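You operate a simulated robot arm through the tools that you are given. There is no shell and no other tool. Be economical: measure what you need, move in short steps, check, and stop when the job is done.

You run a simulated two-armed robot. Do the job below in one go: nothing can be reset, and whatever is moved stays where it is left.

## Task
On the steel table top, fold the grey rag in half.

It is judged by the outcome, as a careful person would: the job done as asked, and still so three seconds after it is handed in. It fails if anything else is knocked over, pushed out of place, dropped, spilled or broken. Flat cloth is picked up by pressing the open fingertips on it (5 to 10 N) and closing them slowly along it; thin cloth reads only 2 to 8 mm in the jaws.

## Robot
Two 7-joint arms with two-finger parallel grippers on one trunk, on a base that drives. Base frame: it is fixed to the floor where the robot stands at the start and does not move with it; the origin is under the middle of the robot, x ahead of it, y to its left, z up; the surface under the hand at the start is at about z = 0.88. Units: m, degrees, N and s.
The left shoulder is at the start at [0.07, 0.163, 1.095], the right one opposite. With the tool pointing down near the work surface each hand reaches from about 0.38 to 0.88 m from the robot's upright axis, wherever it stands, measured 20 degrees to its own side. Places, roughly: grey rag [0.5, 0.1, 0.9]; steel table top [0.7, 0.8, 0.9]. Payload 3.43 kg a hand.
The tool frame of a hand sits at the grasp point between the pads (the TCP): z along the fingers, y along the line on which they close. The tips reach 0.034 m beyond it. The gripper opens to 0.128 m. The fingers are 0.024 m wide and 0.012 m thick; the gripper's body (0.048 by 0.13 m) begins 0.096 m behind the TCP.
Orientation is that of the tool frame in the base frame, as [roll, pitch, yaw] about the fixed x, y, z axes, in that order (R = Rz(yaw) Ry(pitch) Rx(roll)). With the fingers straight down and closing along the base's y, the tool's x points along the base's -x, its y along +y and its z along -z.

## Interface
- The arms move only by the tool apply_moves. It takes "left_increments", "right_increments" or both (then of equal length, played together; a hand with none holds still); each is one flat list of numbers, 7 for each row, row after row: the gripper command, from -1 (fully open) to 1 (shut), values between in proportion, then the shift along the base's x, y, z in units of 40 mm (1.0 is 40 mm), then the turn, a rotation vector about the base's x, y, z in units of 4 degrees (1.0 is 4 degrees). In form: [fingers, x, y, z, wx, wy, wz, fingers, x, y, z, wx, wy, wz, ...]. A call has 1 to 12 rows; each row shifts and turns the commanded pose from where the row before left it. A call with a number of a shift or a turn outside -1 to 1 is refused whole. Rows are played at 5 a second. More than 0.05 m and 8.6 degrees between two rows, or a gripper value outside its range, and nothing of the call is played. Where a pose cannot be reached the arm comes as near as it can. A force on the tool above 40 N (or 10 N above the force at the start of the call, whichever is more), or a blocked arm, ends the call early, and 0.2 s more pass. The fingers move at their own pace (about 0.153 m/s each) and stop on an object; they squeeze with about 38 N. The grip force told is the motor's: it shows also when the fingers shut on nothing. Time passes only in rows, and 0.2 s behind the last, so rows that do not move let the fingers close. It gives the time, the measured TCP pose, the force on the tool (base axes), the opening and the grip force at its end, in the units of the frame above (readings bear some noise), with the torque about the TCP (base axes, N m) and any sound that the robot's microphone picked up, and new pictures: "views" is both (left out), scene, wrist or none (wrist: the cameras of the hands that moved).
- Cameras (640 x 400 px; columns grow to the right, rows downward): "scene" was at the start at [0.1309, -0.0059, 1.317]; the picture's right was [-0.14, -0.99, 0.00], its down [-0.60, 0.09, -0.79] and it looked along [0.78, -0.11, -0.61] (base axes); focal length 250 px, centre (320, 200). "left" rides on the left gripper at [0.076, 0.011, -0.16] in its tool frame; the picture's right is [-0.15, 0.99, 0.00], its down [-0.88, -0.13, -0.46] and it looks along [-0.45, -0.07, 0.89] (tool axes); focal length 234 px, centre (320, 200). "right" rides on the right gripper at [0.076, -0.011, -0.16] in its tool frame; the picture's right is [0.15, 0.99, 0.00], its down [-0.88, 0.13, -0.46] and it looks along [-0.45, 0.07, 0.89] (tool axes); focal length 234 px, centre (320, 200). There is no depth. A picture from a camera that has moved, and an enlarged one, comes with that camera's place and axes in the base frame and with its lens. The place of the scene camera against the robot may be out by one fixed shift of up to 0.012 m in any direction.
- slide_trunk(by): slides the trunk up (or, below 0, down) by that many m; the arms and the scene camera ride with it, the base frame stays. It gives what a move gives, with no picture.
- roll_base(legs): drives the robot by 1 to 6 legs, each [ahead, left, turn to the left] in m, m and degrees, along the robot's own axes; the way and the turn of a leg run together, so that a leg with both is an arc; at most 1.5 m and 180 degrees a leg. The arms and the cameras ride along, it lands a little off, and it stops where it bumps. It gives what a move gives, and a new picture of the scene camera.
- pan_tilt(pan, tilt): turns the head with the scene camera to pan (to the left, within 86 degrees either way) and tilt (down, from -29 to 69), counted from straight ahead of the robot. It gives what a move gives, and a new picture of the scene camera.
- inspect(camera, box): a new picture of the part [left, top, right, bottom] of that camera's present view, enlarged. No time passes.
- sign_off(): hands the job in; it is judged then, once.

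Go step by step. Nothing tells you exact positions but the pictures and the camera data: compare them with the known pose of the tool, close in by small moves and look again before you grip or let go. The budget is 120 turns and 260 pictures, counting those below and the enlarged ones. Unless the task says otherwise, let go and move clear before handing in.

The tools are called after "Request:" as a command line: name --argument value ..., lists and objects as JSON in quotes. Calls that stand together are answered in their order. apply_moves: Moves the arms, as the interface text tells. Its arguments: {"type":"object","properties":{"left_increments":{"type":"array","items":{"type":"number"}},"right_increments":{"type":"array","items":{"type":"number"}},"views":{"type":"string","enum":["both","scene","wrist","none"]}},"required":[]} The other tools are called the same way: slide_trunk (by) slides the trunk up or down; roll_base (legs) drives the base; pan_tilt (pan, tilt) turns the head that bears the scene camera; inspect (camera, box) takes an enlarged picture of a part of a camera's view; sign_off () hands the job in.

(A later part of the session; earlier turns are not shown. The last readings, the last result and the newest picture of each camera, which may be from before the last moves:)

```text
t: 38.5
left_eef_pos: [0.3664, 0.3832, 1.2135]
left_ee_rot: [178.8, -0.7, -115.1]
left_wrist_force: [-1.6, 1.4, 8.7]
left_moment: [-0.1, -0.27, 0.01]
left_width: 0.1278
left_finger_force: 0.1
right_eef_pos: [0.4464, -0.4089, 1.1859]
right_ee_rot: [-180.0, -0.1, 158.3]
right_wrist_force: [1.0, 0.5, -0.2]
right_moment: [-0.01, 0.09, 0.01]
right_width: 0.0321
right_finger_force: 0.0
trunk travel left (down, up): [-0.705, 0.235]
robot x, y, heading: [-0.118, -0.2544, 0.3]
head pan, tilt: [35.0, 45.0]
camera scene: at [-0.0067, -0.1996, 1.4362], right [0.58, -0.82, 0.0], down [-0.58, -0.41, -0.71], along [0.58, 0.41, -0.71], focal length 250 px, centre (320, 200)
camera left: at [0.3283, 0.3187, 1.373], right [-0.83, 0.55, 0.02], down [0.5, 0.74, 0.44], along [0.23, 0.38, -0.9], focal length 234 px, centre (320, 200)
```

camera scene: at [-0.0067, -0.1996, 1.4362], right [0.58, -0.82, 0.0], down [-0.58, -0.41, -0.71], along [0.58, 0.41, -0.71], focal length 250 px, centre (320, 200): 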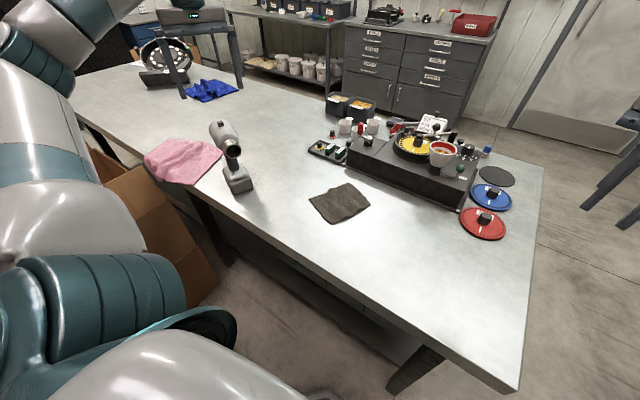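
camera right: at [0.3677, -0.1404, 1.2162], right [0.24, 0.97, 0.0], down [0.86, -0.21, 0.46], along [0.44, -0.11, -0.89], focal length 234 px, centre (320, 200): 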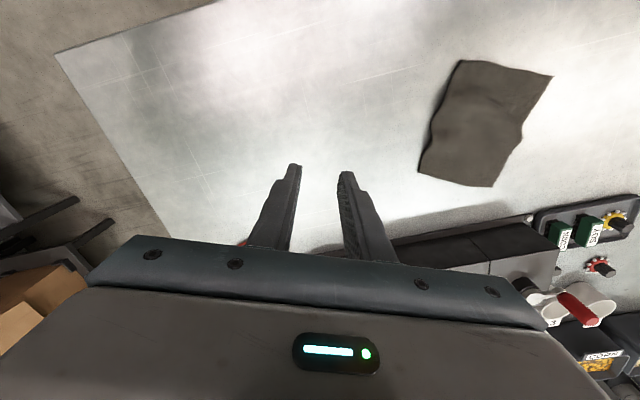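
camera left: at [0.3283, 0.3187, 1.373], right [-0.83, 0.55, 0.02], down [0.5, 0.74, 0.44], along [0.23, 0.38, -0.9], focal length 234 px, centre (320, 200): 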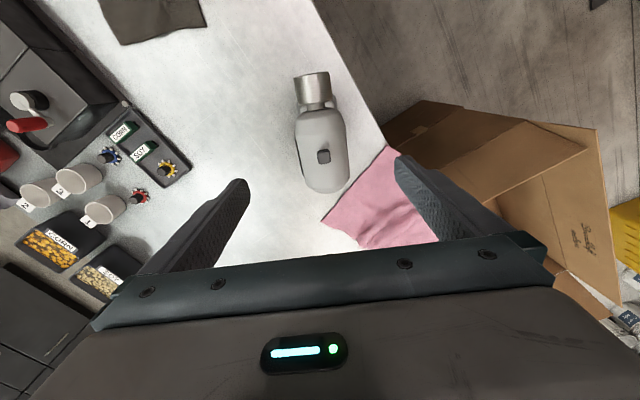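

The tool is back and upright. Now I bring the left hand, kept high, over toward corner A while turning it back.

Request:
apply_moves --left_increments '[-1, 0.31, -0.6, 0.1, 0, 0, -1, -1, 0.31, -0.6, 0, 0, 0, -1, -1, 0.31, -0.6, 0, 0, 0, -1, -1, 0.31, -0.6, 0, 0, 0, -1, -1, 0.31, -0.6, 0, 0, 0, -1, -1, 0.31, -0.6, 0, 0, 0, -1, 0.5, 0.31, -0.6, 0, 0, 0, -1, 0.5, 0.31, -0.6, 0, 0, 0, -1, 0.5, 0.31, -0.6, 0, 0, 0, -1, 0.5, 0.31, -0.6, 0, 0, 0, -1, 0.5, 0.31, -0.6, 0, 0, 0, -1, 0.5, 0.31, -0.6, 0, 0, 0, -1]' --views "none"

Request:
apply_moves --left_increments '[0.5, 0, 0, 0, 0, 0, -1, 0.5, 0, 0, 0, 0, 0, -1, 0.5, 0, 0, 0, 0, 0, -1, 0.5, 0, 0, 0, 0, 0, -1, 0.5, 0, 0, 0, 0, 0, -1, 0.5, 0, 0, 0, 0, 0, -1, 0.5, 0, 0, 0, 0, 0, -1, 0.5, 0, 0, 0, 0, 0, -1, 0.5, 0, 0, 0, 0, 0, -1, 0.5, 0, 0, 0, 0, 0, -1]' --views "both"

```text
t: 41.1
left_eef_pos: [0.5195, 0.091, 1.2293]
left_ee_rot: [180.0, 0.0, -163.1]
left_wrist_force: [0.0, 0.2, 0.1]
left_moment: [0.01, 0.0, 0.01]
left_width: 0.0321
left_finger_force: 0.1
right_eef_pos: [0.4459, -0.4094, 1.1866]
right_ee_rot: [180.0, -0.2, 158.2]
right_wrist_force: [0.5, -0.6, -0.1]
right_moment: [0.02, 0.01, 0.0]
right_width: 0.0321
right_finger_force: 0.2
trunk travel left (down, up): [-0.705, 0.235]
robot x, y, heading: [-0.1198, -0.2522, 0.2]
head pan, tilt: [35.0, 45.0]
```

```text
t: 43.4
left_eef_pos: [0.5158, 0.0953, 1.2282]
left_ee_rot: [-179.9, 0.0, 157.0]
left_wrist_force: [-0.1, 0.1, 0.6]
left_moment: [0.0, -0.04, 0.0]
left_width: 0.0318
left_finger_force: 0.0
right_eef_pos: [0.4454, -0.4106, 1.1872]
right_ee_rot: [180.0, 0.0, 158.2]
right_wrist_force: [0.4, -0.2, 0.7]
right_moment: [-0.02, 0.03, 0.01]
right_width: 0.0322
right_finger_force: 0.0
trunk travel left (down, up): [-0.705, 0.235]
robot x, y, heading: [-0.1175, -0.2504, 0.3]
head pan, tilt: [35.0, 45.0]
camera scene: at [-0.0077, -0.1998, 1.4361], right [0.58, -0.82, 0.0], down [-0.58, -0.41, -0.71], along [0.58, 0.41, -0.71], focal length 250 px, centre (320, 200)
camera left: at [0.4506, 0.1344, 1.3861], right [0.52, 0.85, 0.0], down [0.76, -0.47, 0.46], along [0.39, -0.24, -0.89], focal length 234 px, centre (320, 200)
```

scene: 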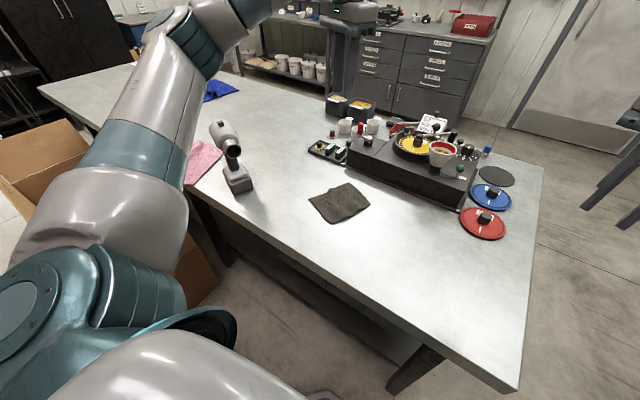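
left: 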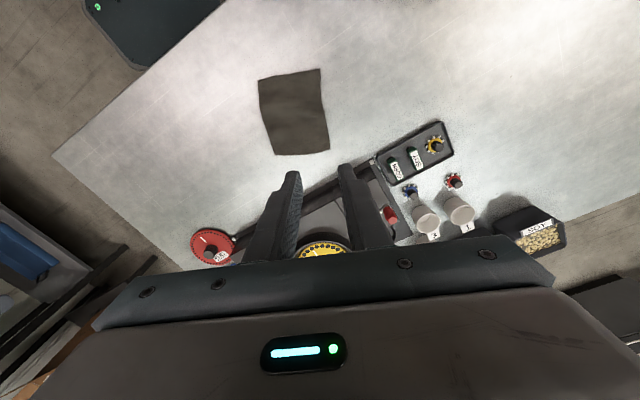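

The rag hasn't moved: A(0.575, 0.083), B(0.522, -0.029). I'm lowering over corner A at the grip point (0.554, 0.068).

Request:
apply_moves --left_increments '[0.5, 0.12, -0.085, -0.85, 0, 0, 0, 0.5, 0.12, -0.085, -0.85, 0, 0, 0, 0.5, 0.12, -0.085, -0.85, 0, 0, 0, 0.5, 0.12, -0.085, -0.85, 0, 0, 0, 0.5, 0.12, -0.085, -0.85, 0, 0, 0, 0.5, 0.12, -0.085, -0.85, 0, 0, 0, 0.5, 0.12, -0.085, -0.85, 0, 0, 0, 0.5, 0.12, -0.085, -0.85, 0, 0, 0, 0.5, 0, 0, 0, 0, 0, 0]' --views "both"

```text
t: 45.4
left_eef_pos: [0.5532, 0.0703, 0.9544]
left_ee_rot: [179.9, 0.0, 157.1]
left_wrist_force: [0.2, 0.1, 0.2]
left_moment: [-0.01, -0.01, -0.01]
left_width: 0.0319
left_finger_force: 0.0
right_eef_pos: [0.4451, -0.4095, 1.1875]
right_ee_rot: [-180.0, 0.0, 158.1]
right_wrist_force: [0.1, 0.6, -0.5]
right_moment: [-0.03, -0.01, 0.0]
right_width: 0.0321
right_finger_force: 0.0
trunk travel left (down, up): [-0.705, 0.235]
robot x, y, heading: [-0.1189, -0.2556, 0.3]
head pan, tilt: [35.0, 45.0]
camera scene: at [-0.0082, -0.1999, 1.4361], right [0.58, -0.82, 0.0], down [-0.58, -0.41, -0.71], along [0.58, 0.41, -0.71], focal length 250 px, centre (320, 200)
camera left: at [0.4893, 0.1084, 1.113], right [0.52, 0.85, 0.0], down [0.76, -0.46, 0.46], along [0.39, -0.24, -0.89], focal length 234 px, centre (320, 200)
```

scene: 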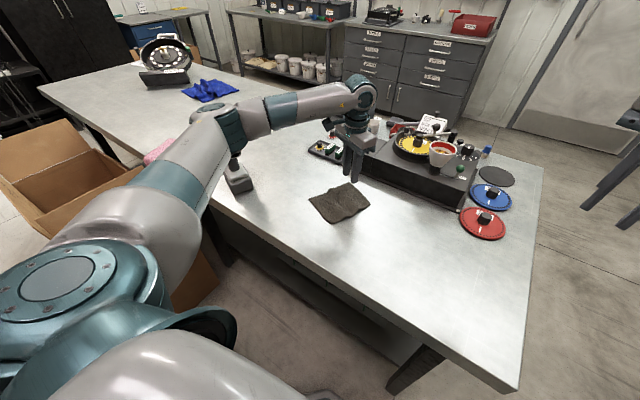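
left: 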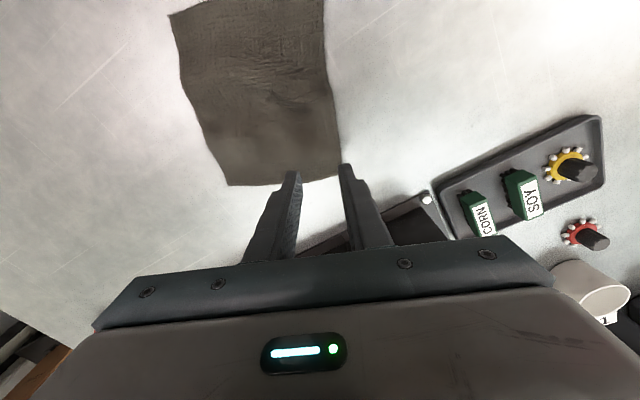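

The fingers are over the corner, about 8 mm too far inside. I'll shift slightly outward and go down gently to contact.

Request:
apply_moves --left_increments '[0.5, 0.14, -0.06, -0.4, 0, 0, 0, 0.5, 0, 0, -0.35, 0, 0, 0, 0.5, 0, 0, -0.1, 0, 0, 0, 0.5, 0, 0, 0, 0, 0, 0]' --views "wrist"

```text
t: 46.4
left_eef_pos: [0.5596, 0.0659, 0.9214]
left_ee_rot: [-180.0, 0.0, 156.9]
left_wrist_force: [-0.8, 0.8, 0.0]
left_moment: [-0.01, -0.03, 0.0]
left_width: 0.0321
left_finger_force: 0.0
right_eef_pos: [0.445, -0.4102, 1.1864]
right_ee_rot: [-180.0, -0.1, 158.2]
right_wrist_force: [-0.5, 0.1, 0.0]
right_moment: [0.03, -0.02, -0.04]
right_width: 0.032
right_finger_force: 0.0
trunk travel left (down, up): [-0.705, 0.235]
robot x, y, heading: [-0.118, -0.2539, 0.1]
head pan, tilt: [35.0, 45.0]
camera left: at [0.4944, 0.1045, 1.0795], right [0.52, 0.85, 0.0], down [0.76, -0.46, 0.46], along [0.39, -0.24, -0.89], focal length 234 px, centre (320, 200)
```

left: 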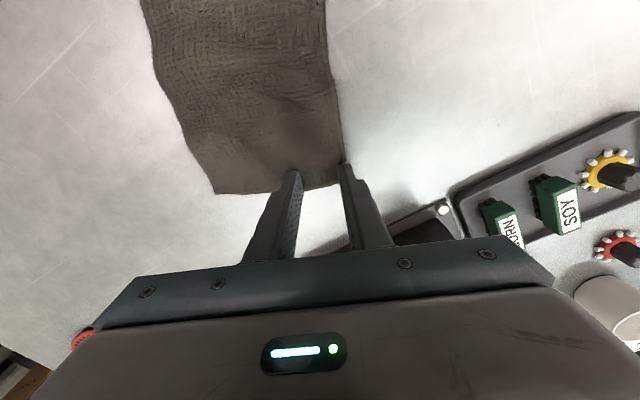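

Request:
apply_moves --left_increments '[0.5, 0, 0, -0.07, 0, 0, 0, 0.5, 0, 0, -0.05, 0, 0, 0, 0.5, 0, 0, 0, 0, 0, 0]' --views "none"

```text
t: 47.1
left_eef_pos: [0.5599, 0.0643, 0.9177]
left_ee_rot: [179.9, -0.1, 157.0]
left_wrist_force: [-0.9, 1.4, 3.7]
left_moment: [-0.03, 0.02, -0.01]
left_width: 0.0321
left_finger_force: 0.1
right_eef_pos: [0.446, -0.41, 1.1864]
right_ee_rot: [180.0, 0.1, 158.2]
right_wrist_force: [0.4, -0.3, 0.5]
right_moment: [-0.03, -0.01, 0.0]
right_width: 0.0319
right_finger_force: 0.0
trunk travel left (down, up): [-0.705, 0.235]
robot x, y, heading: [-0.1184, -0.2523, -0.0]
head pan, tilt: [35.0, 45.0]
```

Contact at 3.7 N. I'll press slightly more and close slowly.

Request:
apply_moves --left_increments '[0.5, 0, 0, -0.03, 0, 0, 0, 0.58, 0, 0, 0, 0, 0, 0, 0.66, 0, 0, 0, 0, 0, 0, 0.74, 0, 0, 0, 0, 0, 0, 0.82, 0, 0, 0, 0, 0, 0, 0.9, 0, 0, 0, 0, 0, 0, 1, 0, 0, 0, 0, 0, 0, 1, 0, 0, 0, 0, 0, 0]' --views "wrist"

```text
t: 49.0
left_eef_pos: [0.5579, 0.0641, 0.9161]
left_ee_rot: [180.0, 0.1, 156.9]
left_wrist_force: [-0.4, -1.5, 15.4]
left_moment: [-0.04, 0.06, 0.04]
left_width: 0.0023
left_finger_force: 36.8
right_eef_pos: [0.4427, -0.4111, 1.1878]
right_ee_rot: [179.9, 0.0, 158.1]
right_wrist_force: [0.2, -0.3, 0.5]
right_moment: [0.04, -0.01, 0.01]
right_width: 0.0319
right_finger_force: 0.1
trunk travel left (down, up): [-0.705, 0.235]
robot x, y, heading: [-0.1209, -0.2541, 0.3]
head pan, tilt: [35.0, 45.0]
camera left: at [0.4933, 0.1035, 1.0753], right [0.52, 0.85, 0.0], down [0.76, -0.47, 0.46], along [0.39, -0.24, -0.89], focal length 234 px, centre (320, 200)
```

left: 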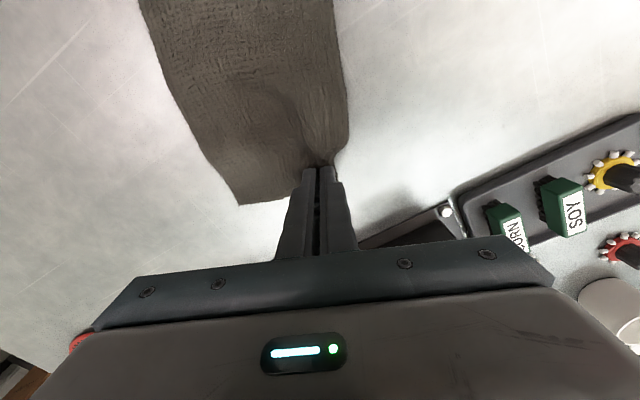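

Request:
apply_moves --left_increments '[1, 0, 0, 0.3, 0, 0, 0, 1, -0.15, 0.06, 0.4, 0, 0, 0, 1, 0, 0, 0, 0, 0, 0]' --views "both"

```text
t: 49.8
left_eef_pos: [0.5546, 0.0673, 0.942]
left_ee_rot: [-180.0, -0.2, 157.0]
left_wrist_force: [-0.8, -0.4, 0.9]
left_moment: [0.02, 0.01, 0.0]
left_width: 0.0
left_finger_force: 33.2
right_eef_pos: [0.4462, -0.4109, 1.1856]
right_ee_rot: [180.0, 0.0, 158.1]
right_wrist_force: [0.0, -0.6, 0.4]
right_moment: [-0.01, 0.01, -0.02]
right_width: 0.0317
right_finger_force: 0.1
trunk travel left (down, up): [-0.705, 0.235]
robot x, y, heading: [-0.1155, -0.2515, 0.3]
head pan, tilt: [35.0, 45.0]
camera scene: at [-0.007, -0.1996, 1.4359], right [0.58, -0.82, 0.0], down [-0.58, -0.41, -0.71], along [0.58, 0.41, -0.71], focal length 250 px, centre (320, 200)
camera left: at [0.4895, 0.1071, 1.1012], right [0.52, 0.85, 0.0], down [0.76, -0.46, 0.45], along [0.39, -0.24, -0.89], focal length 234 px, centre (320, 200)
```

scene: 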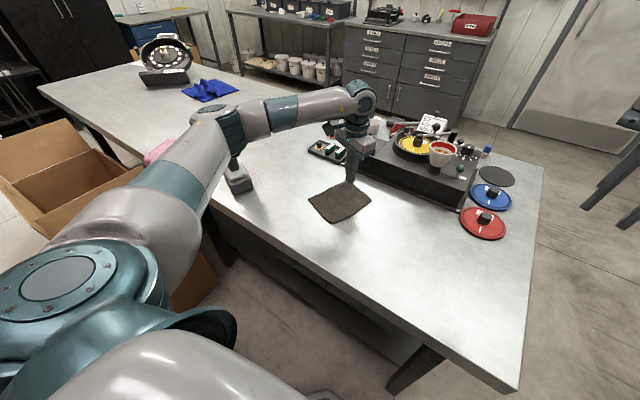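
left: 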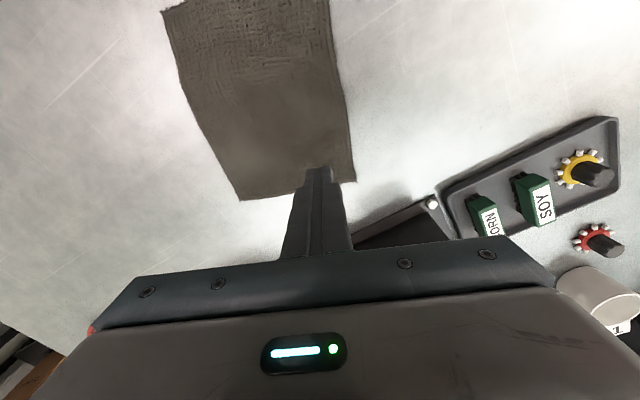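

It slipped out (0.0 mm). I'll retry with a wider bite fully on the cloth.

Request:
apply_moves --left_increments '[0.1, 0.16, -0.1, 0, 0, 0, 0, 0.1, 0, 0, -0.3, 0, 0, 0, 0.1, 0, 0, -0.25, 0, 0, 0, 0.1, 0, 0, -0.1, 0, 0, 0, 0.1, 0, 0, 0, 0, 0, 0]' --views "wrist"

```text
t: 51.0
left_eef_pos: [0.5597, 0.063, 0.917]
left_ee_rot: [179.9, 0.1, 156.9]
left_wrist_force: [-0.7, -1.3, 4.1]
left_moment: [-0.11, 0.07, 0.02]
left_width: 0.0575
left_finger_force: 0.2
right_eef_pos: [0.444, -0.4117, 1.1877]
right_ee_rot: [-180.0, 0.0, 158.2]
right_wrist_force: [-0.4, -1.1, 0.8]
right_moment: [-0.02, 0.0, 0.0]
right_width: 0.0321
right_finger_force: 0.0
trunk travel left (down, up): [-0.705, 0.235]
robot x, y, heading: [-0.1186, -0.2498, 0.3]
head pan, tilt: [35.0, 45.0]
camera left: at [0.4948, 0.1026, 1.0762], right [0.52, 0.85, 0.0], down [0.76, -0.46, 0.46], along [0.39, -0.24, -0.89], focal length 234 px, centre (320, 200)
```

left: 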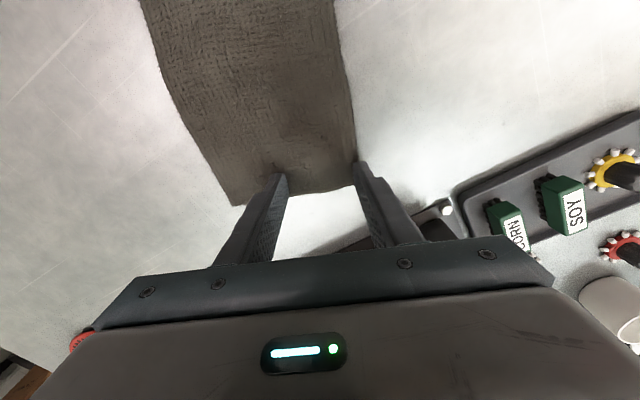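

Request:
apply_moves --left_increments '[0.1, 0, 0, 0.15, 0, 0, 0, 0.1, -0.08, -0.25, 0, 0, 0, 0, 0.1, 0, 0, -0.15, 0, 0, 0, 0.1, 0, 0, -0.06, 0, 0, 0, 0.1, 0, 0, 0, 0, 0, 0]' --views "none"

Request:
apply_moves --left_increments '[0.18, 0, 0, 0, 0, 0, 0, 0.26, 0, 0, 0, 0, 0, 0, 0.34, 0, 0, 0, 0, 0, 0, 0.42, 0, 0, 0, 0, 0, 0, 0.5, 0, 0, 0, 0, 0, 0, 0.58, 0, 0, 0, 0, 0, 0, 0.66, 0, 0, 0, 0, 0, 0, 0.74, 0, 0, 0, 0, 0, 0, 0.82, 0, 0, 0, 0, 0, 0, 0.9, 0, 0, 0, 0, 0, 0, 1, 0, 0, 0, 0, 0, 0, 1, 0, 0, 0, 0, 0, 0]' --views "wrist"

```text
t: 52.1
left_eef_pos: [0.5562, 0.054, 0.9167]
left_ee_rot: [180.0, 0.2, 157.0]
left_wrist_force: [0.3, -0.1, 12.6]
left_moment: [-0.03, 0.08, -0.02]
left_width: 0.0575
left_finger_force: 0.2
right_eef_pos: [0.4443, -0.4102, 1.1865]
right_ee_rot: [180.0, -0.1, 158.2]
right_wrist_force: [0.6, 0.3, -0.3]
right_moment: [-0.02, 0.02, 0.03]
right_width: 0.0318
right_finger_force: 0.1
trunk travel left (down, up): [-0.705, 0.235]
robot x, y, heading: [-0.12, -0.2529, 0.1]
head pan, tilt: [35.0, 45.0]
```

```text
t: 54.8
left_eef_pos: [0.5564, 0.0536, 0.917]
left_ee_rot: [179.9, 0.1, 156.8]
left_wrist_force: [1.7, 0.8, 20.2]
left_moment: [-0.01, 0.0, -0.06]
left_width: 0.0043
left_finger_force: 38.1
right_eef_pos: [0.4435, -0.4107, 1.1874]
right_ee_rot: [180.0, 0.1, 158.2]
right_wrist_force: [0.3, 0.1, 0.0]
right_moment: [-0.01, -0.01, 0.01]
right_width: 0.0322
right_finger_force: 0.0
trunk travel left (down, up): [-0.705, 0.235]
robot x, y, heading: [-0.1209, -0.2537, 0.3]
head pan, tilt: [35.0, 45.0]
camera left: at [0.4907, 0.0929, 1.0752], right [0.52, 0.85, 0.0], down [0.76, -0.46, 0.46], along [0.39, -0.24, -0.89], focal length 234 px, centre (320, 200)
```

left: 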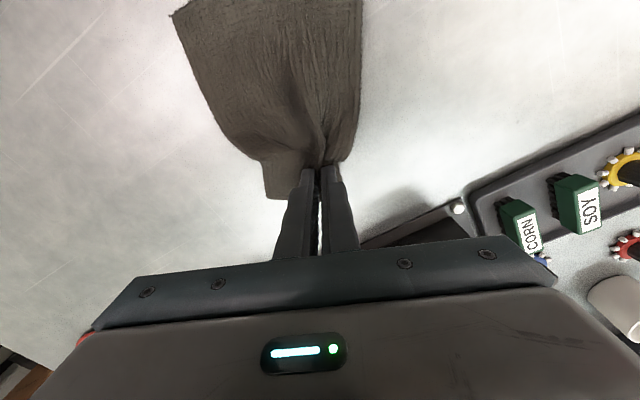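

Gripped with 4.3 mm of cloth. I'll lift a little to check it holds.

Request:
apply_moves --left_increments '[1, 0, 0, 0.4, 0, 0, 0, 1, -0.4, 0.17, 0.6, 0, 0, 0, 1, 0, 0, 0, 0, 0, 0]' --views "both"

```text
t: 55.5
left_eef_pos: [0.5404, 0.0604, 0.956]
left_ee_rot: [180.0, -0.1, 156.9]
left_wrist_force: [-0.6, 0.4, -0.1]
left_moment: [-0.06, 0.07, -0.06]
left_width: 0.0039
left_finger_force: 38.3
right_eef_pos: [0.4454, -0.4093, 1.1854]
right_ee_rot: [-179.9, -0.1, 158.1]
right_wrist_force: [-0.4, -0.1, -0.3]
right_moment: [0.03, 0.02, 0.02]
right_width: 0.0321
right_finger_force: 0.1
trunk travel left (down, up): [-0.705, 0.235]
robot x, y, heading: [-0.1185, -0.2539, 0.0]
head pan, tilt: [35.0, 45.0]
camera scene: at [-0.0066, -0.1999, 1.4359], right [0.58, -0.82, 0.0], down [-0.58, -0.41, -0.71], along [0.58, 0.41, -0.71], focal length 250 px, centre (320, 200)
camera left: at [0.4763, 0.0992, 1.1134], right [0.52, 0.85, 0.0], down [0.76, -0.47, 0.45], along [0.39, -0.24, -0.89], focal length 234 px, centre (320, 200)
```

scene: 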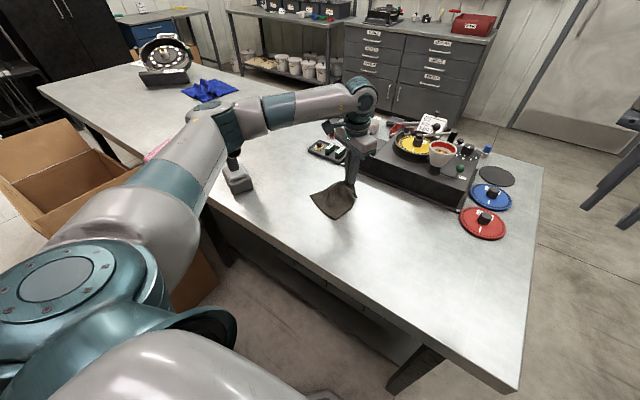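
left: 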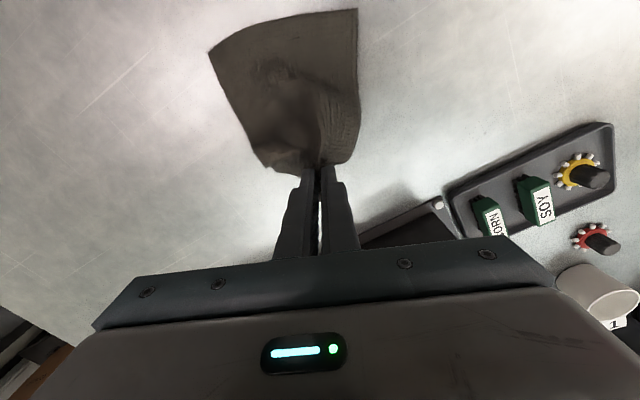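

The rag holds well and lifts as a sheet. I'll now arc the edge back over the rag toward the near edge, tilting the fingers forward as it goes.

Request:
apply_moves --left_increments '[1, -0.347, 0.147, 0.35, -0.366, -0.865, 0, 1, -0.347, 0.147, 0.3, -0.366, -0.865, 0, 1, -0.347, 0.147, 0.1, -0.366, -0.865, 0, 1, -0.347, 0.147, 0, -0.366, -0.865, 0, 1, -0.347, 0.147, -0.15, -0.366, -0.865, 0, 1, -0.347, 0.147, -0.3, -0.366, -0.865, 0, 1, 0, 0, 0, 0, 0, 0]' --views "both"

```text
t: 57.1
left_eef_pos: [0.4566, 0.0957, 0.9668]
left_ee_rot: [180.0, 22.5, 156.9]
left_wrist_force: [0.5, -0.3, -0.1]
left_moment: [-0.04, -0.01, -0.07]
left_width: 0.004
left_finger_force: 38.6
right_eef_pos: [0.4461, -0.4103, 1.1853]
right_ee_rot: [179.9, -0.1, 158.1]
right_wrist_force: [0.1, 0.1, 0.2]
right_moment: [-0.01, 0.0, 0.02]
right_width: 0.0321
right_finger_force: 0.1
trunk travel left (down, up): [-0.705, 0.235]
robot x, y, heading: [-0.1184, -0.2535, 0.4]
head pan, tilt: [35.0, 45.0]
camera scene: at [-0.007, -0.2003, 1.436], right [0.58, -0.82, 0.0], down [-0.58, -0.41, -0.71], along [0.58, 0.41, -0.71], focal length 250 px, centre (320, 200)
camera left: at [0.3418, 0.1564, 1.0845], right [0.51, 0.86, 0.06], down [0.54, -0.37, 0.76], along [0.67, -0.36, -0.65], focal length 234 px, centre (320, 200)
```

scene: 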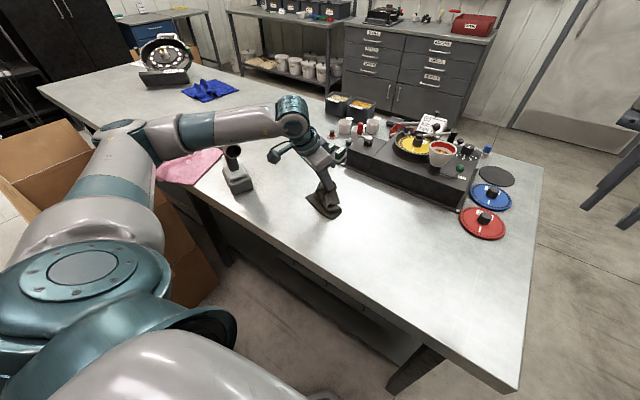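
left: 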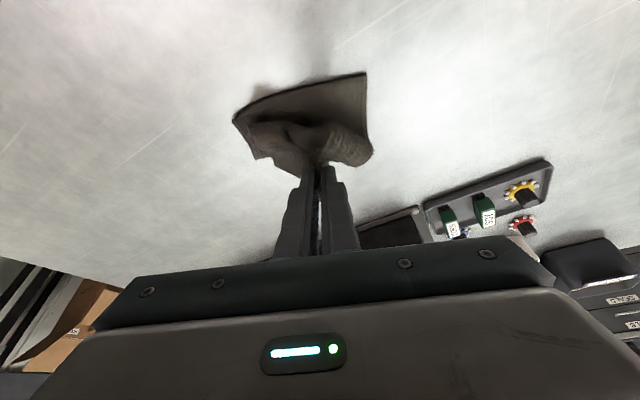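

The near edge is now at about D(0.433, 0.159), C(0.405, 0.041), and the upper layer lines up sideways. I'll bring the gripped edge over the near edge and down.

Request:
apply_moves --left_increments '[1, -0.31, 0.075, -0.3, 0, 0, 0, 1, -0.31, 0.075, -0.33, 0, 0, 0, 1, -0.31, 0.075, -0.35, 0, 0, 0, 1, 0, 0, 0, 0, 0, 0]' --views "both"

```text
t: 58.1
left_eef_pos: [0.4201, 0.1066, 0.9278]
left_ee_rot: [179.9, 22.5, 156.9]
left_wrist_force: [-0.2, 0.2, 3.5]
left_moment: [-0.02, 0.05, -0.04]
left_width: 0.004
left_finger_force: 37.3
right_eef_pos: [0.4458, -0.4108, 1.1861]
right_ee_rot: [-179.9, 0.1, 158.1]
right_wrist_force: [1.0, -0.1, 0.7]
right_moment: [0.01, 0.02, 0.01]
right_width: 0.0317
right_finger_force: 0.1
trunk travel left (down, up): [-0.705, 0.235]
robot x, y, heading: [-0.1171, -0.2534, 0.0]
head pan, tilt: [35.0, 45.0]
camera scene: at [-0.0078, -0.2001, 1.4361], right [0.58, -0.82, 0.0], down [-0.58, -0.41, -0.71], along [0.58, 0.41, -0.71], focal length 250 px, centre (320, 200)
camera left: at [0.3043, 0.1673, 1.0459], right [0.51, 0.86, 0.06], down [0.54, -0.37, 0.76], along [0.67, -0.36, -0.65], focal length 234 px, centre (320, 200)
```

scene: 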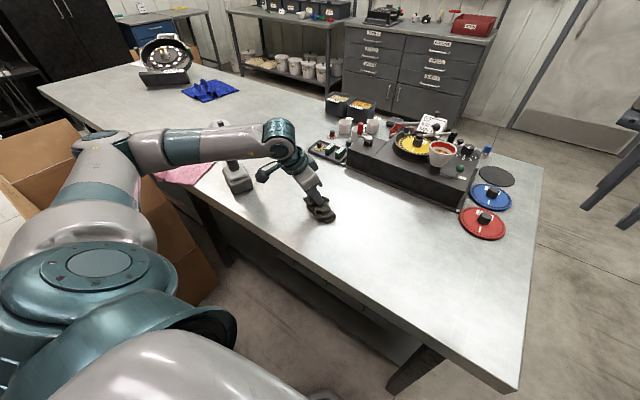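
left: 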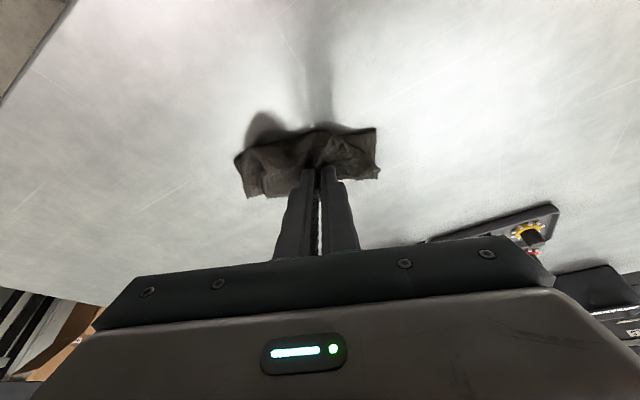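

Request:
inspect --camera "left" --box '[210, 90, 420, 220]'

Request:
inspect --camera "scene" --box '[190, 110, 370, 240]'

```text
3.05 times, centred on (315, 155) of left
camera zoom: at [0.3043, 0.1673, 1.0459], right [0.51, 0.86, 0.06], down [0.54, -0.37, 0.76], along [0.67, -0.36, -0.65], focal length 714 px, centre (335, 337)
```

zoom: 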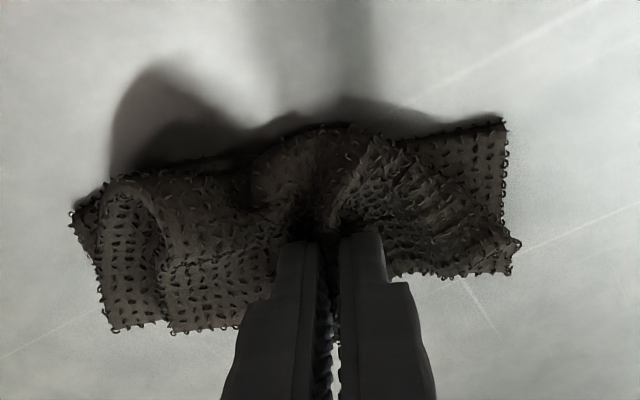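

```text
3.08 times, centred on (280, 175) of scene
camera zoom: at [-0.0078, -0.2001, 1.4361], right [0.58, -0.82, 0.0], down [-0.58, -0.41, -0.71], along [0.58, 0.41, -0.71], focal length 769 px, centre (443, 277)
```

zoom: 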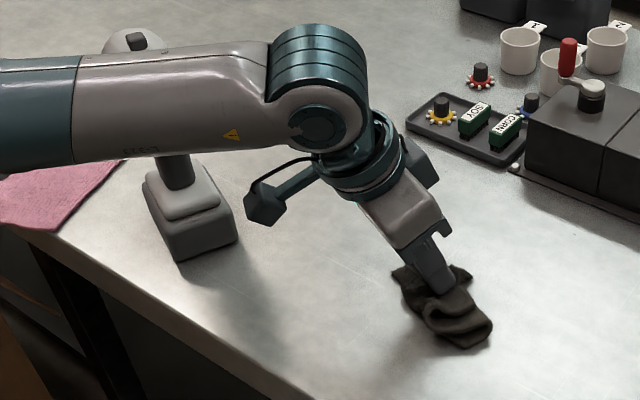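

The upper layer lies over the lower one, with its edge about at the near edge. I'll let go gently and back away along the fingers to look at the shape.

Request:
apply_moves --left_increments '[0.8, 0, 0, 0, 0, 0, 0, 0.6, 0, 0, 0, 0, 0, 0, 0.5, 0, 0, 0, 0, 0, 0, 0.5, -0.18, 0.07, 0.45, 0, 0, 0, 0.5, -0.18, 0.07, 0.45, 0.37, 0.87, 0, 0.5, 0, 0, 0.9, 0.37, 0.87, 0, 0.5, 0, 0, 0.9, 0.37, 0.87, 0, 0.5, 0, 0, 0.9, 0.37, 0.87, 0, 0.5, 0, 0, 0.9, 0.37, 0.87, 0, 0.5, 0, 0, 0, 0.37, 0.87, 0]' --views "both"

```text
t: 60.4
left_eef_pos: [0.4056, 0.1111, 1.1097]
left_ee_rot: [179.9, -0.2, 156.9]
left_wrist_force: [0.5, 0.4, 0.3]
left_moment: [0.02, 0.03, 0.02]
left_width: 0.0318
left_finger_force: 0.0
right_eef_pos: [0.4458, -0.4105, 1.1864]
right_ee_rot: [-180.0, 0.0, 158.2]
right_wrist_force: [-0.4, -1.0, 0.7]
right_moment: [0.01, 0.01, -0.01]
right_width: 0.032
right_finger_force: 0.1
trunk travel left (down, up): [-0.705, 0.235]
robot x, y, heading: [-0.1187, -0.2519, 0.3]
head pan, tilt: [35.0, 45.0]
camera scene: at [-0.0077, -0.1998, 1.436], right [0.58, -0.82, 0.0], down [-0.58, -0.41, -0.71], along [0.58, 0.41, -0.71], focal length 250 px, centre (320, 200)
camera left: at [0.3414, 0.1493, 1.2687], right [0.52, 0.85, 0.0], down [0.76, -0.47, 0.45], along [0.38, -0.24, -0.89], focal length 234 px, centre (320, 200)
```

scene: 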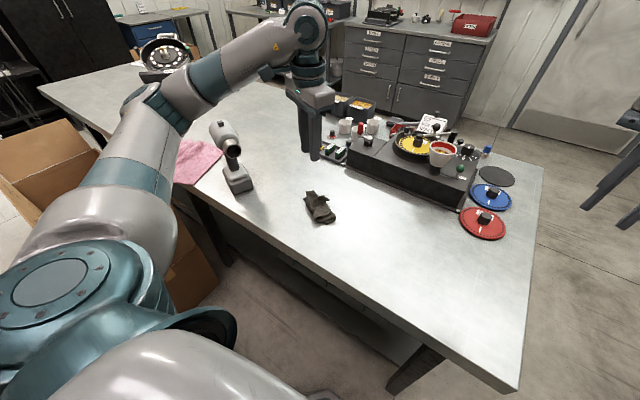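
left: 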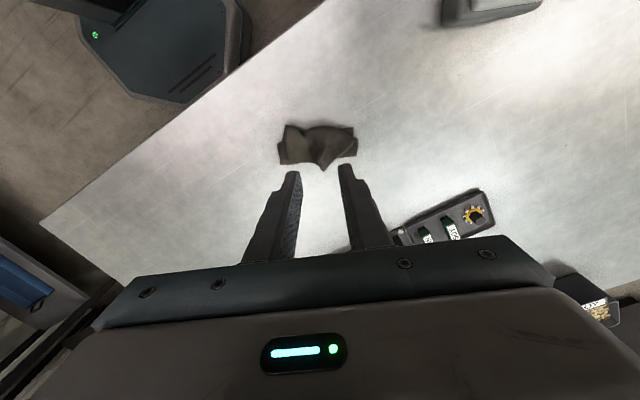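

Request:
inspect --camera "left" --box '[260, 100, 380, 190]'

Request:
inspect --camera "scene" --box '[280, 170, 360, 240]'

```text
4.44 times, centred on (320, 145) of left
camera zoom: at [0.3414, 0.1493, 1.2687], right [0.52, 0.85, 0.0], down [0.76, -0.47, 0.45], along [0.38, -0.24, -0.89], focal length 1041 px, centre (320, 444)
```

zoom: 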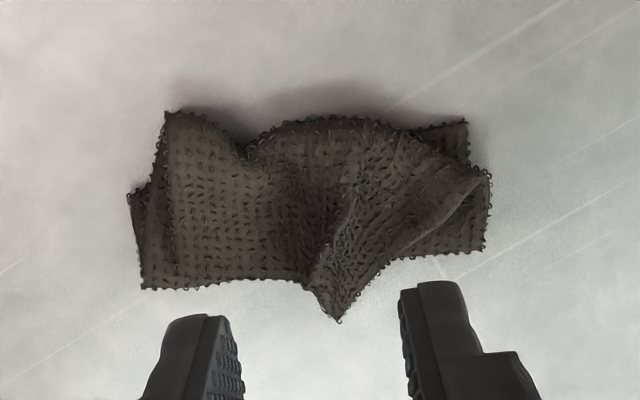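

```text
5.71 times, centred on (320, 205) of scene
camera zoom: at [-0.0077, -0.1998, 1.436], right [0.58, -0.82, 0.0], down [-0.58, -0.41, -0.71], along [0.58, 0.41, -0.71], focal length 1429 px, centre (320, 171)
```

zoom: 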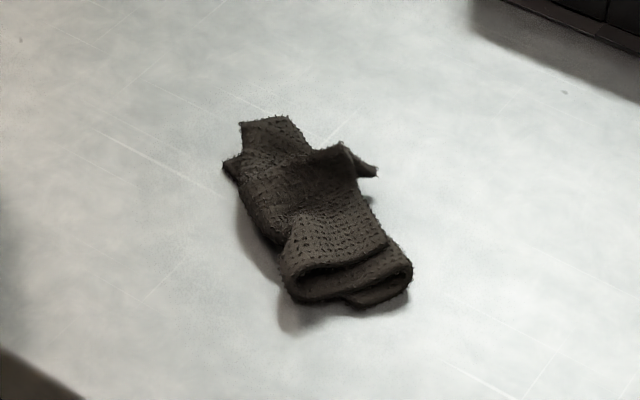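

The rag is folded to about 0.135 x 0.08 m, but a gathered ridge stands up. I'll move the wrist camera for a closer view before tidying.

Request:
apply_moves --left_increments '[0.5, -0.6, 0.3, -0.6, 0, 0, 0, 0.5, -0.5, 0.25, -0.6, 0, 0, 0, 0.5, 0, 0, -0.5, 0, 0, 0, 0.5, 0, 0, 0, 0, 0, 0]' --views "wrist"

Request:
inspect --camera "left" --box '[220, 90, 420, 215]'

```text
t: 61.4
left_eef_pos: [0.3614, 0.133, 1.0421]
left_ee_rot: [-180.0, -0.1, 156.9]
left_wrist_force: [0.0, -0.2, -0.7]
left_moment: [0.0, 0.0, -0.03]
left_width: 0.0319
left_finger_force: 0.1
right_eef_pos: [0.4445, -0.4105, 1.1877]
right_ee_rot: [180.0, -0.1, 158.2]
right_wrist_force: [0.3, -0.2, 0.8]
right_moment: [0.0, 0.0, 0.0]
right_width: 0.0319
right_finger_force: 0.1
trunk travel left (down, up): [-0.705, 0.235]
robot x, y, heading: [-0.1246, -0.2499, 0.1]
head pan, tilt: [35.0, 45.0]
camera left: at [0.2971, 0.1716, 1.2006], right [0.52, 0.85, 0.0], down [0.76, -0.47, 0.45], along [0.39, -0.24, -0.89], focal length 234 px, centre (320, 200)
```

left: 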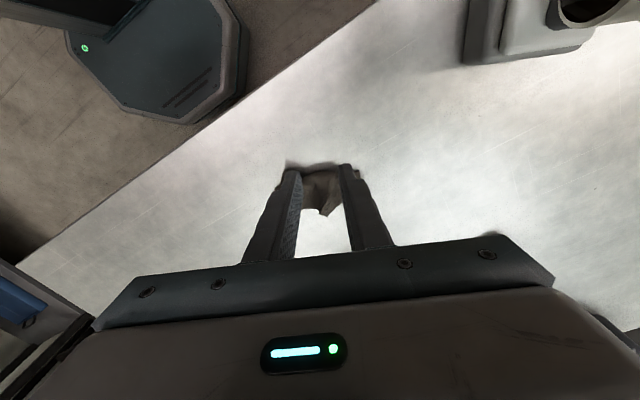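

```text
3.20 times, centred on (320, 152) of left
camera zoom: at [0.2971, 0.1716, 1.2006], right [0.52, 0.85, 0.0], down [0.76, -0.47, 0.45], along [0.39, -0.24, -0.89], focal length 749 px, centre (320, 352)
```

zoom: 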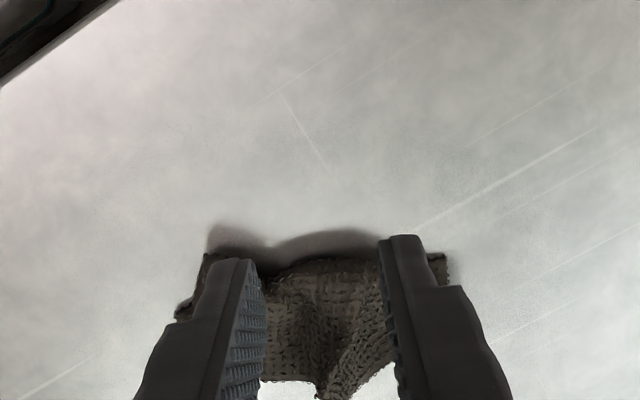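

Request:
apply_moves --left_increments '[0.5, 0.8, -0.4, 0, 0, 0, 0, 0.5, 0.8, -0.4, 0, 0, 0, 0, 0.5, 0.8, -0.4, 0, 0, 0, 0, 0.5, 0.8, -0.4, 0, 0, 0, 0, 0.5, 0, 0, -0.5, 0, 0, 0, 0.5, 0, 0, 0, 0, 0, 0]' --views "wrist"

Request:
inspect --camera "left" --box '[200, 20, 420, 160]'

```text
t: 62.8
left_eef_pos: [0.4914, 0.068, 1.0205]
left_ee_rot: [179.9, -0.3, 156.9]
left_wrist_force: [0.7, 0.0, 0.2]
left_moment: [-0.03, -0.03, -0.01]
left_width: 0.0318
left_finger_force: 0.2
right_eef_pos: [0.4454, -0.4111, 1.1858]
right_ee_rot: [180.0, 0.0, 158.2]
right_wrist_force: [0.2, 0.1, 0.2]
right_moment: [-0.01, -0.01, 0.01]
right_width: 0.032
right_finger_force: 0.1
trunk travel left (down, up): [-0.705, 0.235]
robot x, y, heading: [-0.1201, -0.255, 0.2]
head pan, tilt: [35.0, 45.0]
camera left: at [0.4265, 0.1066, 1.1793], right [0.52, 0.85, 0.0], down [0.76, -0.47, 0.45], along [0.39, -0.24, -0.89], focal length 234 px, centre (320, 200)
```

left: 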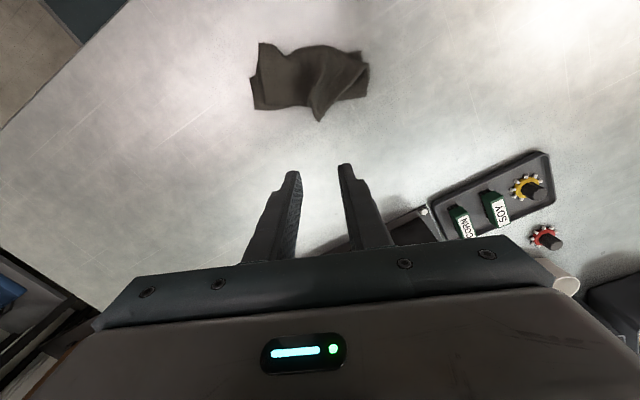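

```text
2.86 times, centred on (310, 90) of left
camera zoom: at [0.4265, 0.1066, 1.1793], right [0.52, 0.85, 0.0], down [0.76, -0.47, 0.45], along [0.39, -0.24, -0.89], focal length 669 px, centre (349, 514)
```

zoom: 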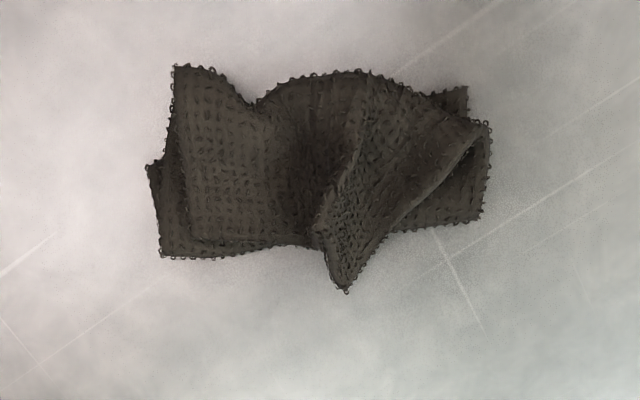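

The rag is folded in half, except that the cloth I gathered in the grip stands as a ridge near (0.436, 0.092). I'll press the closed fingertips on it and open them slowly to spread it flat.

Request:
apply_moves --left_increments '[1, -0.7, 0.31, 0, 0, 0, 0, 1, -0.7, 0.31, 0, 0, 0, 0, 1, 0, 0, -0.8, 0, 0, 0, 1, 0, 0, -0.8, 0, 0, 0, 1, 0, 0, -0.4, 0, 0, 0, 1, 0, 0, -0.2, 0, 0, 0, 1, 0, 0, 0, 0, 0, 0]' --views "wrist"

```text
t: 64.3
left_eef_pos: [0.4339, 0.0931, 0.9329]
left_ee_rot: [180.0, -0.3, 156.9]
left_wrist_force: [0.2, -0.4, 0.2]
left_moment: [-0.02, 0.04, 0.0]
left_width: 0.0
left_finger_force: 32.8
right_eef_pos: [0.4457, -0.4105, 1.1869]
right_ee_rot: [-180.0, 0.1, 158.3]
right_wrist_force: [0.2, -0.2, -0.2]
right_moment: [-0.02, 0.0, 0.03]
right_width: 0.032
right_finger_force: 0.0
trunk travel left (down, up): [-0.705, 0.235]
robot x, y, heading: [-0.1178, -0.2534, 0.3]
head pan, tilt: [35.0, 45.0]
camera left: at [0.3683, 0.1309, 1.0918], right [0.52, 0.85, 0.0], down [0.76, -0.47, 0.45], along [0.39, -0.24, -0.89], focal length 234 px, centre (320, 200)
```

left: 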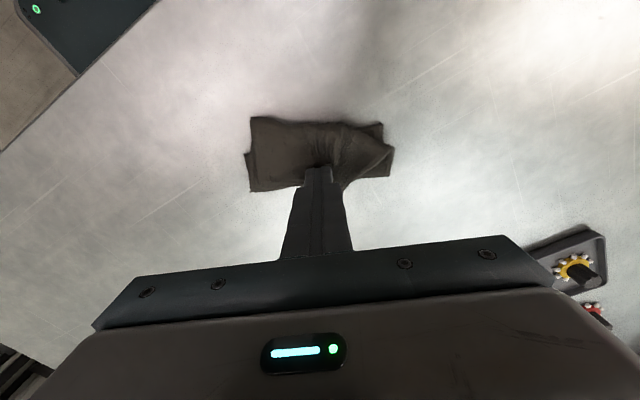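

Request:
apply_moves --left_increments '[1, 0, 0, -0.2, 0, 0, 0, 1, 0, 0, -0.1, 0, 0, 0, 1, 0, 0, 0, 0, 0, 0]' --views "wrist"

Request:
inspect --camera "left" --box '[220, 90, 420, 210]'

```text
t: 65.2
left_eef_pos: [0.4332, 0.0919, 0.9234]
left_ee_rot: [179.8, -0.1, 156.9]
left_wrist_force: [3.6, 0.4, 22.3]
left_moment: [0.23, -0.06, -0.02]
left_width: 0.0001
left_finger_force: 33.5
right_eef_pos: [0.4436, -0.4119, 1.1881]
right_ee_rot: [179.8, 0.0, 158.1]
right_wrist_force: [-0.7, 1.0, 0.1]
right_moment: [0.01, 0.02, 0.03]
right_width: 0.032
right_finger_force: 0.1
trunk travel left (down, up): [-0.705, 0.235]
robot x, y, heading: [-0.1242, -0.2533, 0.3]
head pan, tilt: [35.0, 45.0]
camera left: at [0.3678, 0.1307, 1.0819], right [0.52, 0.85, 0.0], down [0.76, -0.47, 0.46], along [0.39, -0.24, -0.89], focal length 234 px, centre (320, 200)
```

left: 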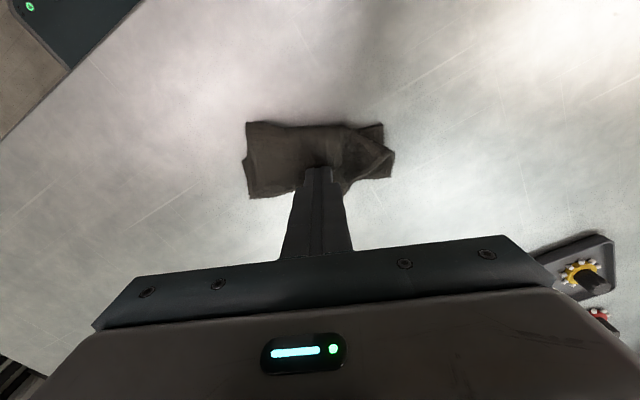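

```text
3.20 times, centred on (320, 150) of left
camera zoom: at [0.3678, 0.1307, 1.0819], right [0.52, 0.85, 0.0], down [0.76, -0.47, 0.46], along [0.39, -0.24, -0.89], focal length 749 px, centre (320, 360)
```

zoom: 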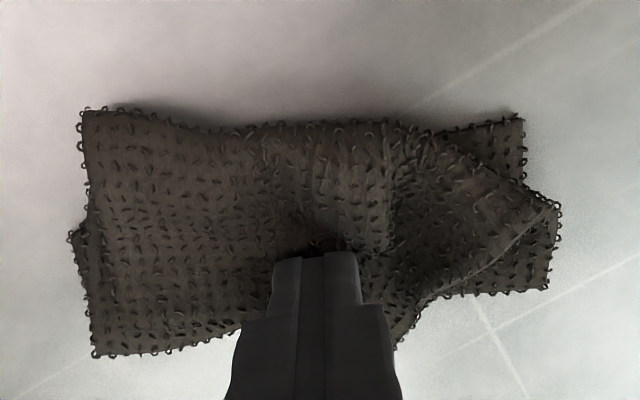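

Pressed flat now. I'll ease to a lighter pressure and open the fingers slowly.

Request:
apply_moves --left_increments '[1, 0, 0, 0.06, 0, 0, 0, 0.9, 0, 0, 0, 0, 0, 0, 0.8, 0, 0, 0, 0, 0, 0, 0.7, 0, 0, 0, 0, 0, 0, 0.6, 0, 0, -0.02, 0, 0, 0, 0.5, 0, 0, 0, 0, 0, 0, 0.4, 0, 0, -0.02, 0, 0, 0, 0.3, 0, 0, 0, 0, 0, 0, 0.2, 0, 0, 0, 0, 0, 0, 0.1, 0, 0, 0, 0, 0, 0, 0, 0, 0, 0, 0, 0, 0, 0, 0, 0, 0, 0, 0, 0]' --views "wrist"

Request:
inspect --camera "left" --box '[220, 90, 420, 210]'

```text
t: 67.8
left_eef_pos: [0.4321, 0.0929, 0.9226]
left_ee_rot: [179.8, -0.2, 156.9]
left_wrist_force: [-1.1, -4.0, 22.4]
left_moment: [0.74, -0.13, 0.02]
left_width: 0.0612
left_finger_force: 0.0
right_eef_pos: [0.4432, -0.4137, 1.1877]
right_ee_rot: [179.8, 0.1, 158.2]
right_wrist_force: [0.1, -0.6, -0.6]
right_moment: [-0.01, -0.01, 0.04]
right_width: 0.0319
right_finger_force: 0.0
trunk travel left (down, up): [-0.705, 0.235]
robot x, y, heading: [-0.1183, -0.2553, 0.1]
head pan, tilt: [35.0, 45.0]
camera left: at [0.3672, 0.1304, 1.0817], right [0.52, 0.85, 0.0], down [0.76, -0.47, 0.45], along [0.39, -0.24, -0.89], focal length 234 px, centre (320, 200)
```

left: 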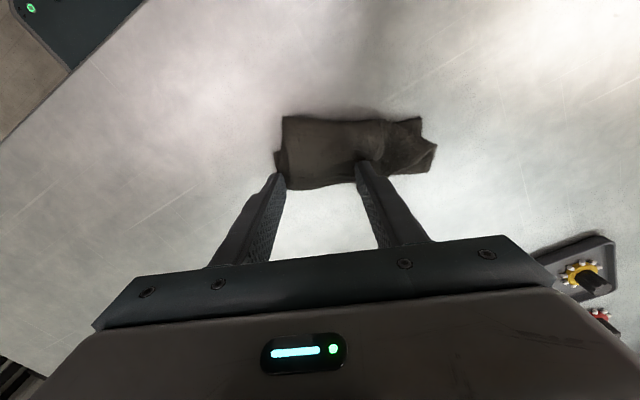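

```text
3.20 times, centred on (320, 150) of left
camera zoom: at [0.3672, 0.1304, 1.0817], right [0.52, 0.85, 0.0], down [0.76, -0.47, 0.45], along [0.39, -0.24, -0.89], focal length 749 px, centre (320, 360)
```

zoom: 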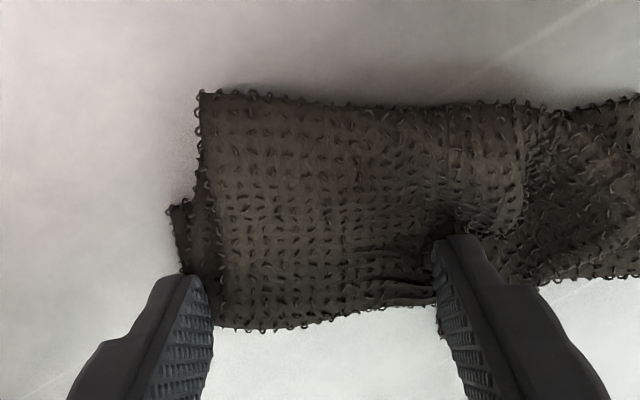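

Request:
apply_moves --left_increments '[0, 0, 0, 0.5, 0, 0, 0, 0.3, 0.7, -0.3, 0.9, 0, 0, 0, 0.3, 0.7, -0.3, 0.5, 0, 0, 0, 0.3, 0.3, -0.1, 0.2, 0, 0, 0, 0.3, 0, 0, 0, 0, 0, 0]' --views "wrist"

Request:
inspect --camera "left" --box '[240, 20, 460, 160]'

Request:
inspect --camera "scene" --box '[270, 150, 370, 240]'

```text
t: 69.0
left_eef_pos: [0.5033, 0.0642, 1.0065]
left_ee_rot: [-180.0, -0.2, 156.9]
left_wrist_force: [-0.4, 0.6, 0.1]
left_moment: [0.03, 0.0, 0.02]
left_width: 0.0447
left_finger_force: 0.1
right_eef_pos: [0.4451, -0.4098, 1.1855]
right_ee_rot: [-179.9, 0.0, 158.2]
right_wrist_force: [0.3, 0.2, 0.2]
right_moment: [-0.02, 0.01, 0.02]
right_width: 0.0319
right_finger_force: 0.1
trunk travel left (down, up): [-0.705, 0.235]
robot x, y, heading: [-0.117, -0.2546, 0.4]
head pan, tilt: [35.0, 45.0]
camera left: at [0.4381, 0.1035, 1.1649], right [0.52, 0.85, 0.0], down [0.76, -0.47, 0.45], along [0.39, -0.24, -0.89], focal length 234 px, centre (320, 200)
```

left: 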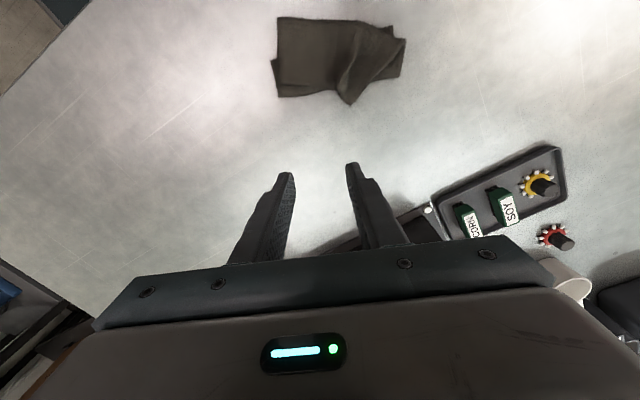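

```text
2.86 times, centred on (350, 90) of left
camera zoom: at [0.4381, 0.1035, 1.1649], right [0.52, 0.85, 0.0], down [0.76, -0.47, 0.45], along [0.39, -0.24, -0.89], focal length 669 px, centre (234, 514)
```

zoom: 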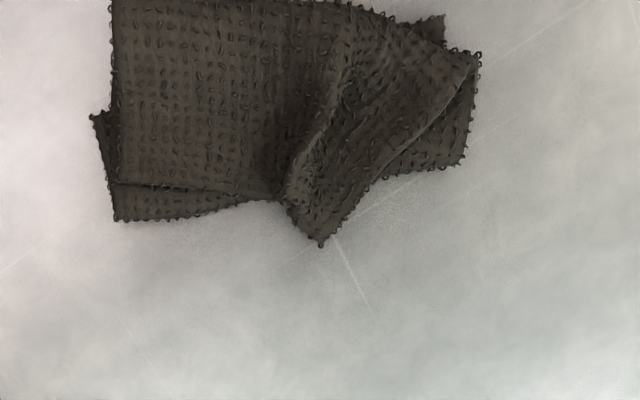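

```text
4.44 times, centred on (320, 195) of scene
camera zoom: at [-0.0079, -0.2, 1.4361], right [0.58, -0.82, 0.0], down [-0.58, -0.41, -0.71], along [0.58, 0.41, -0.71], focal length 1111 px, centre (320, 222)
```

zoom: 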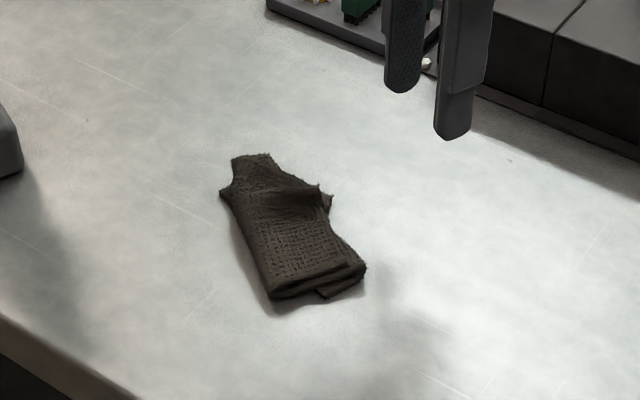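

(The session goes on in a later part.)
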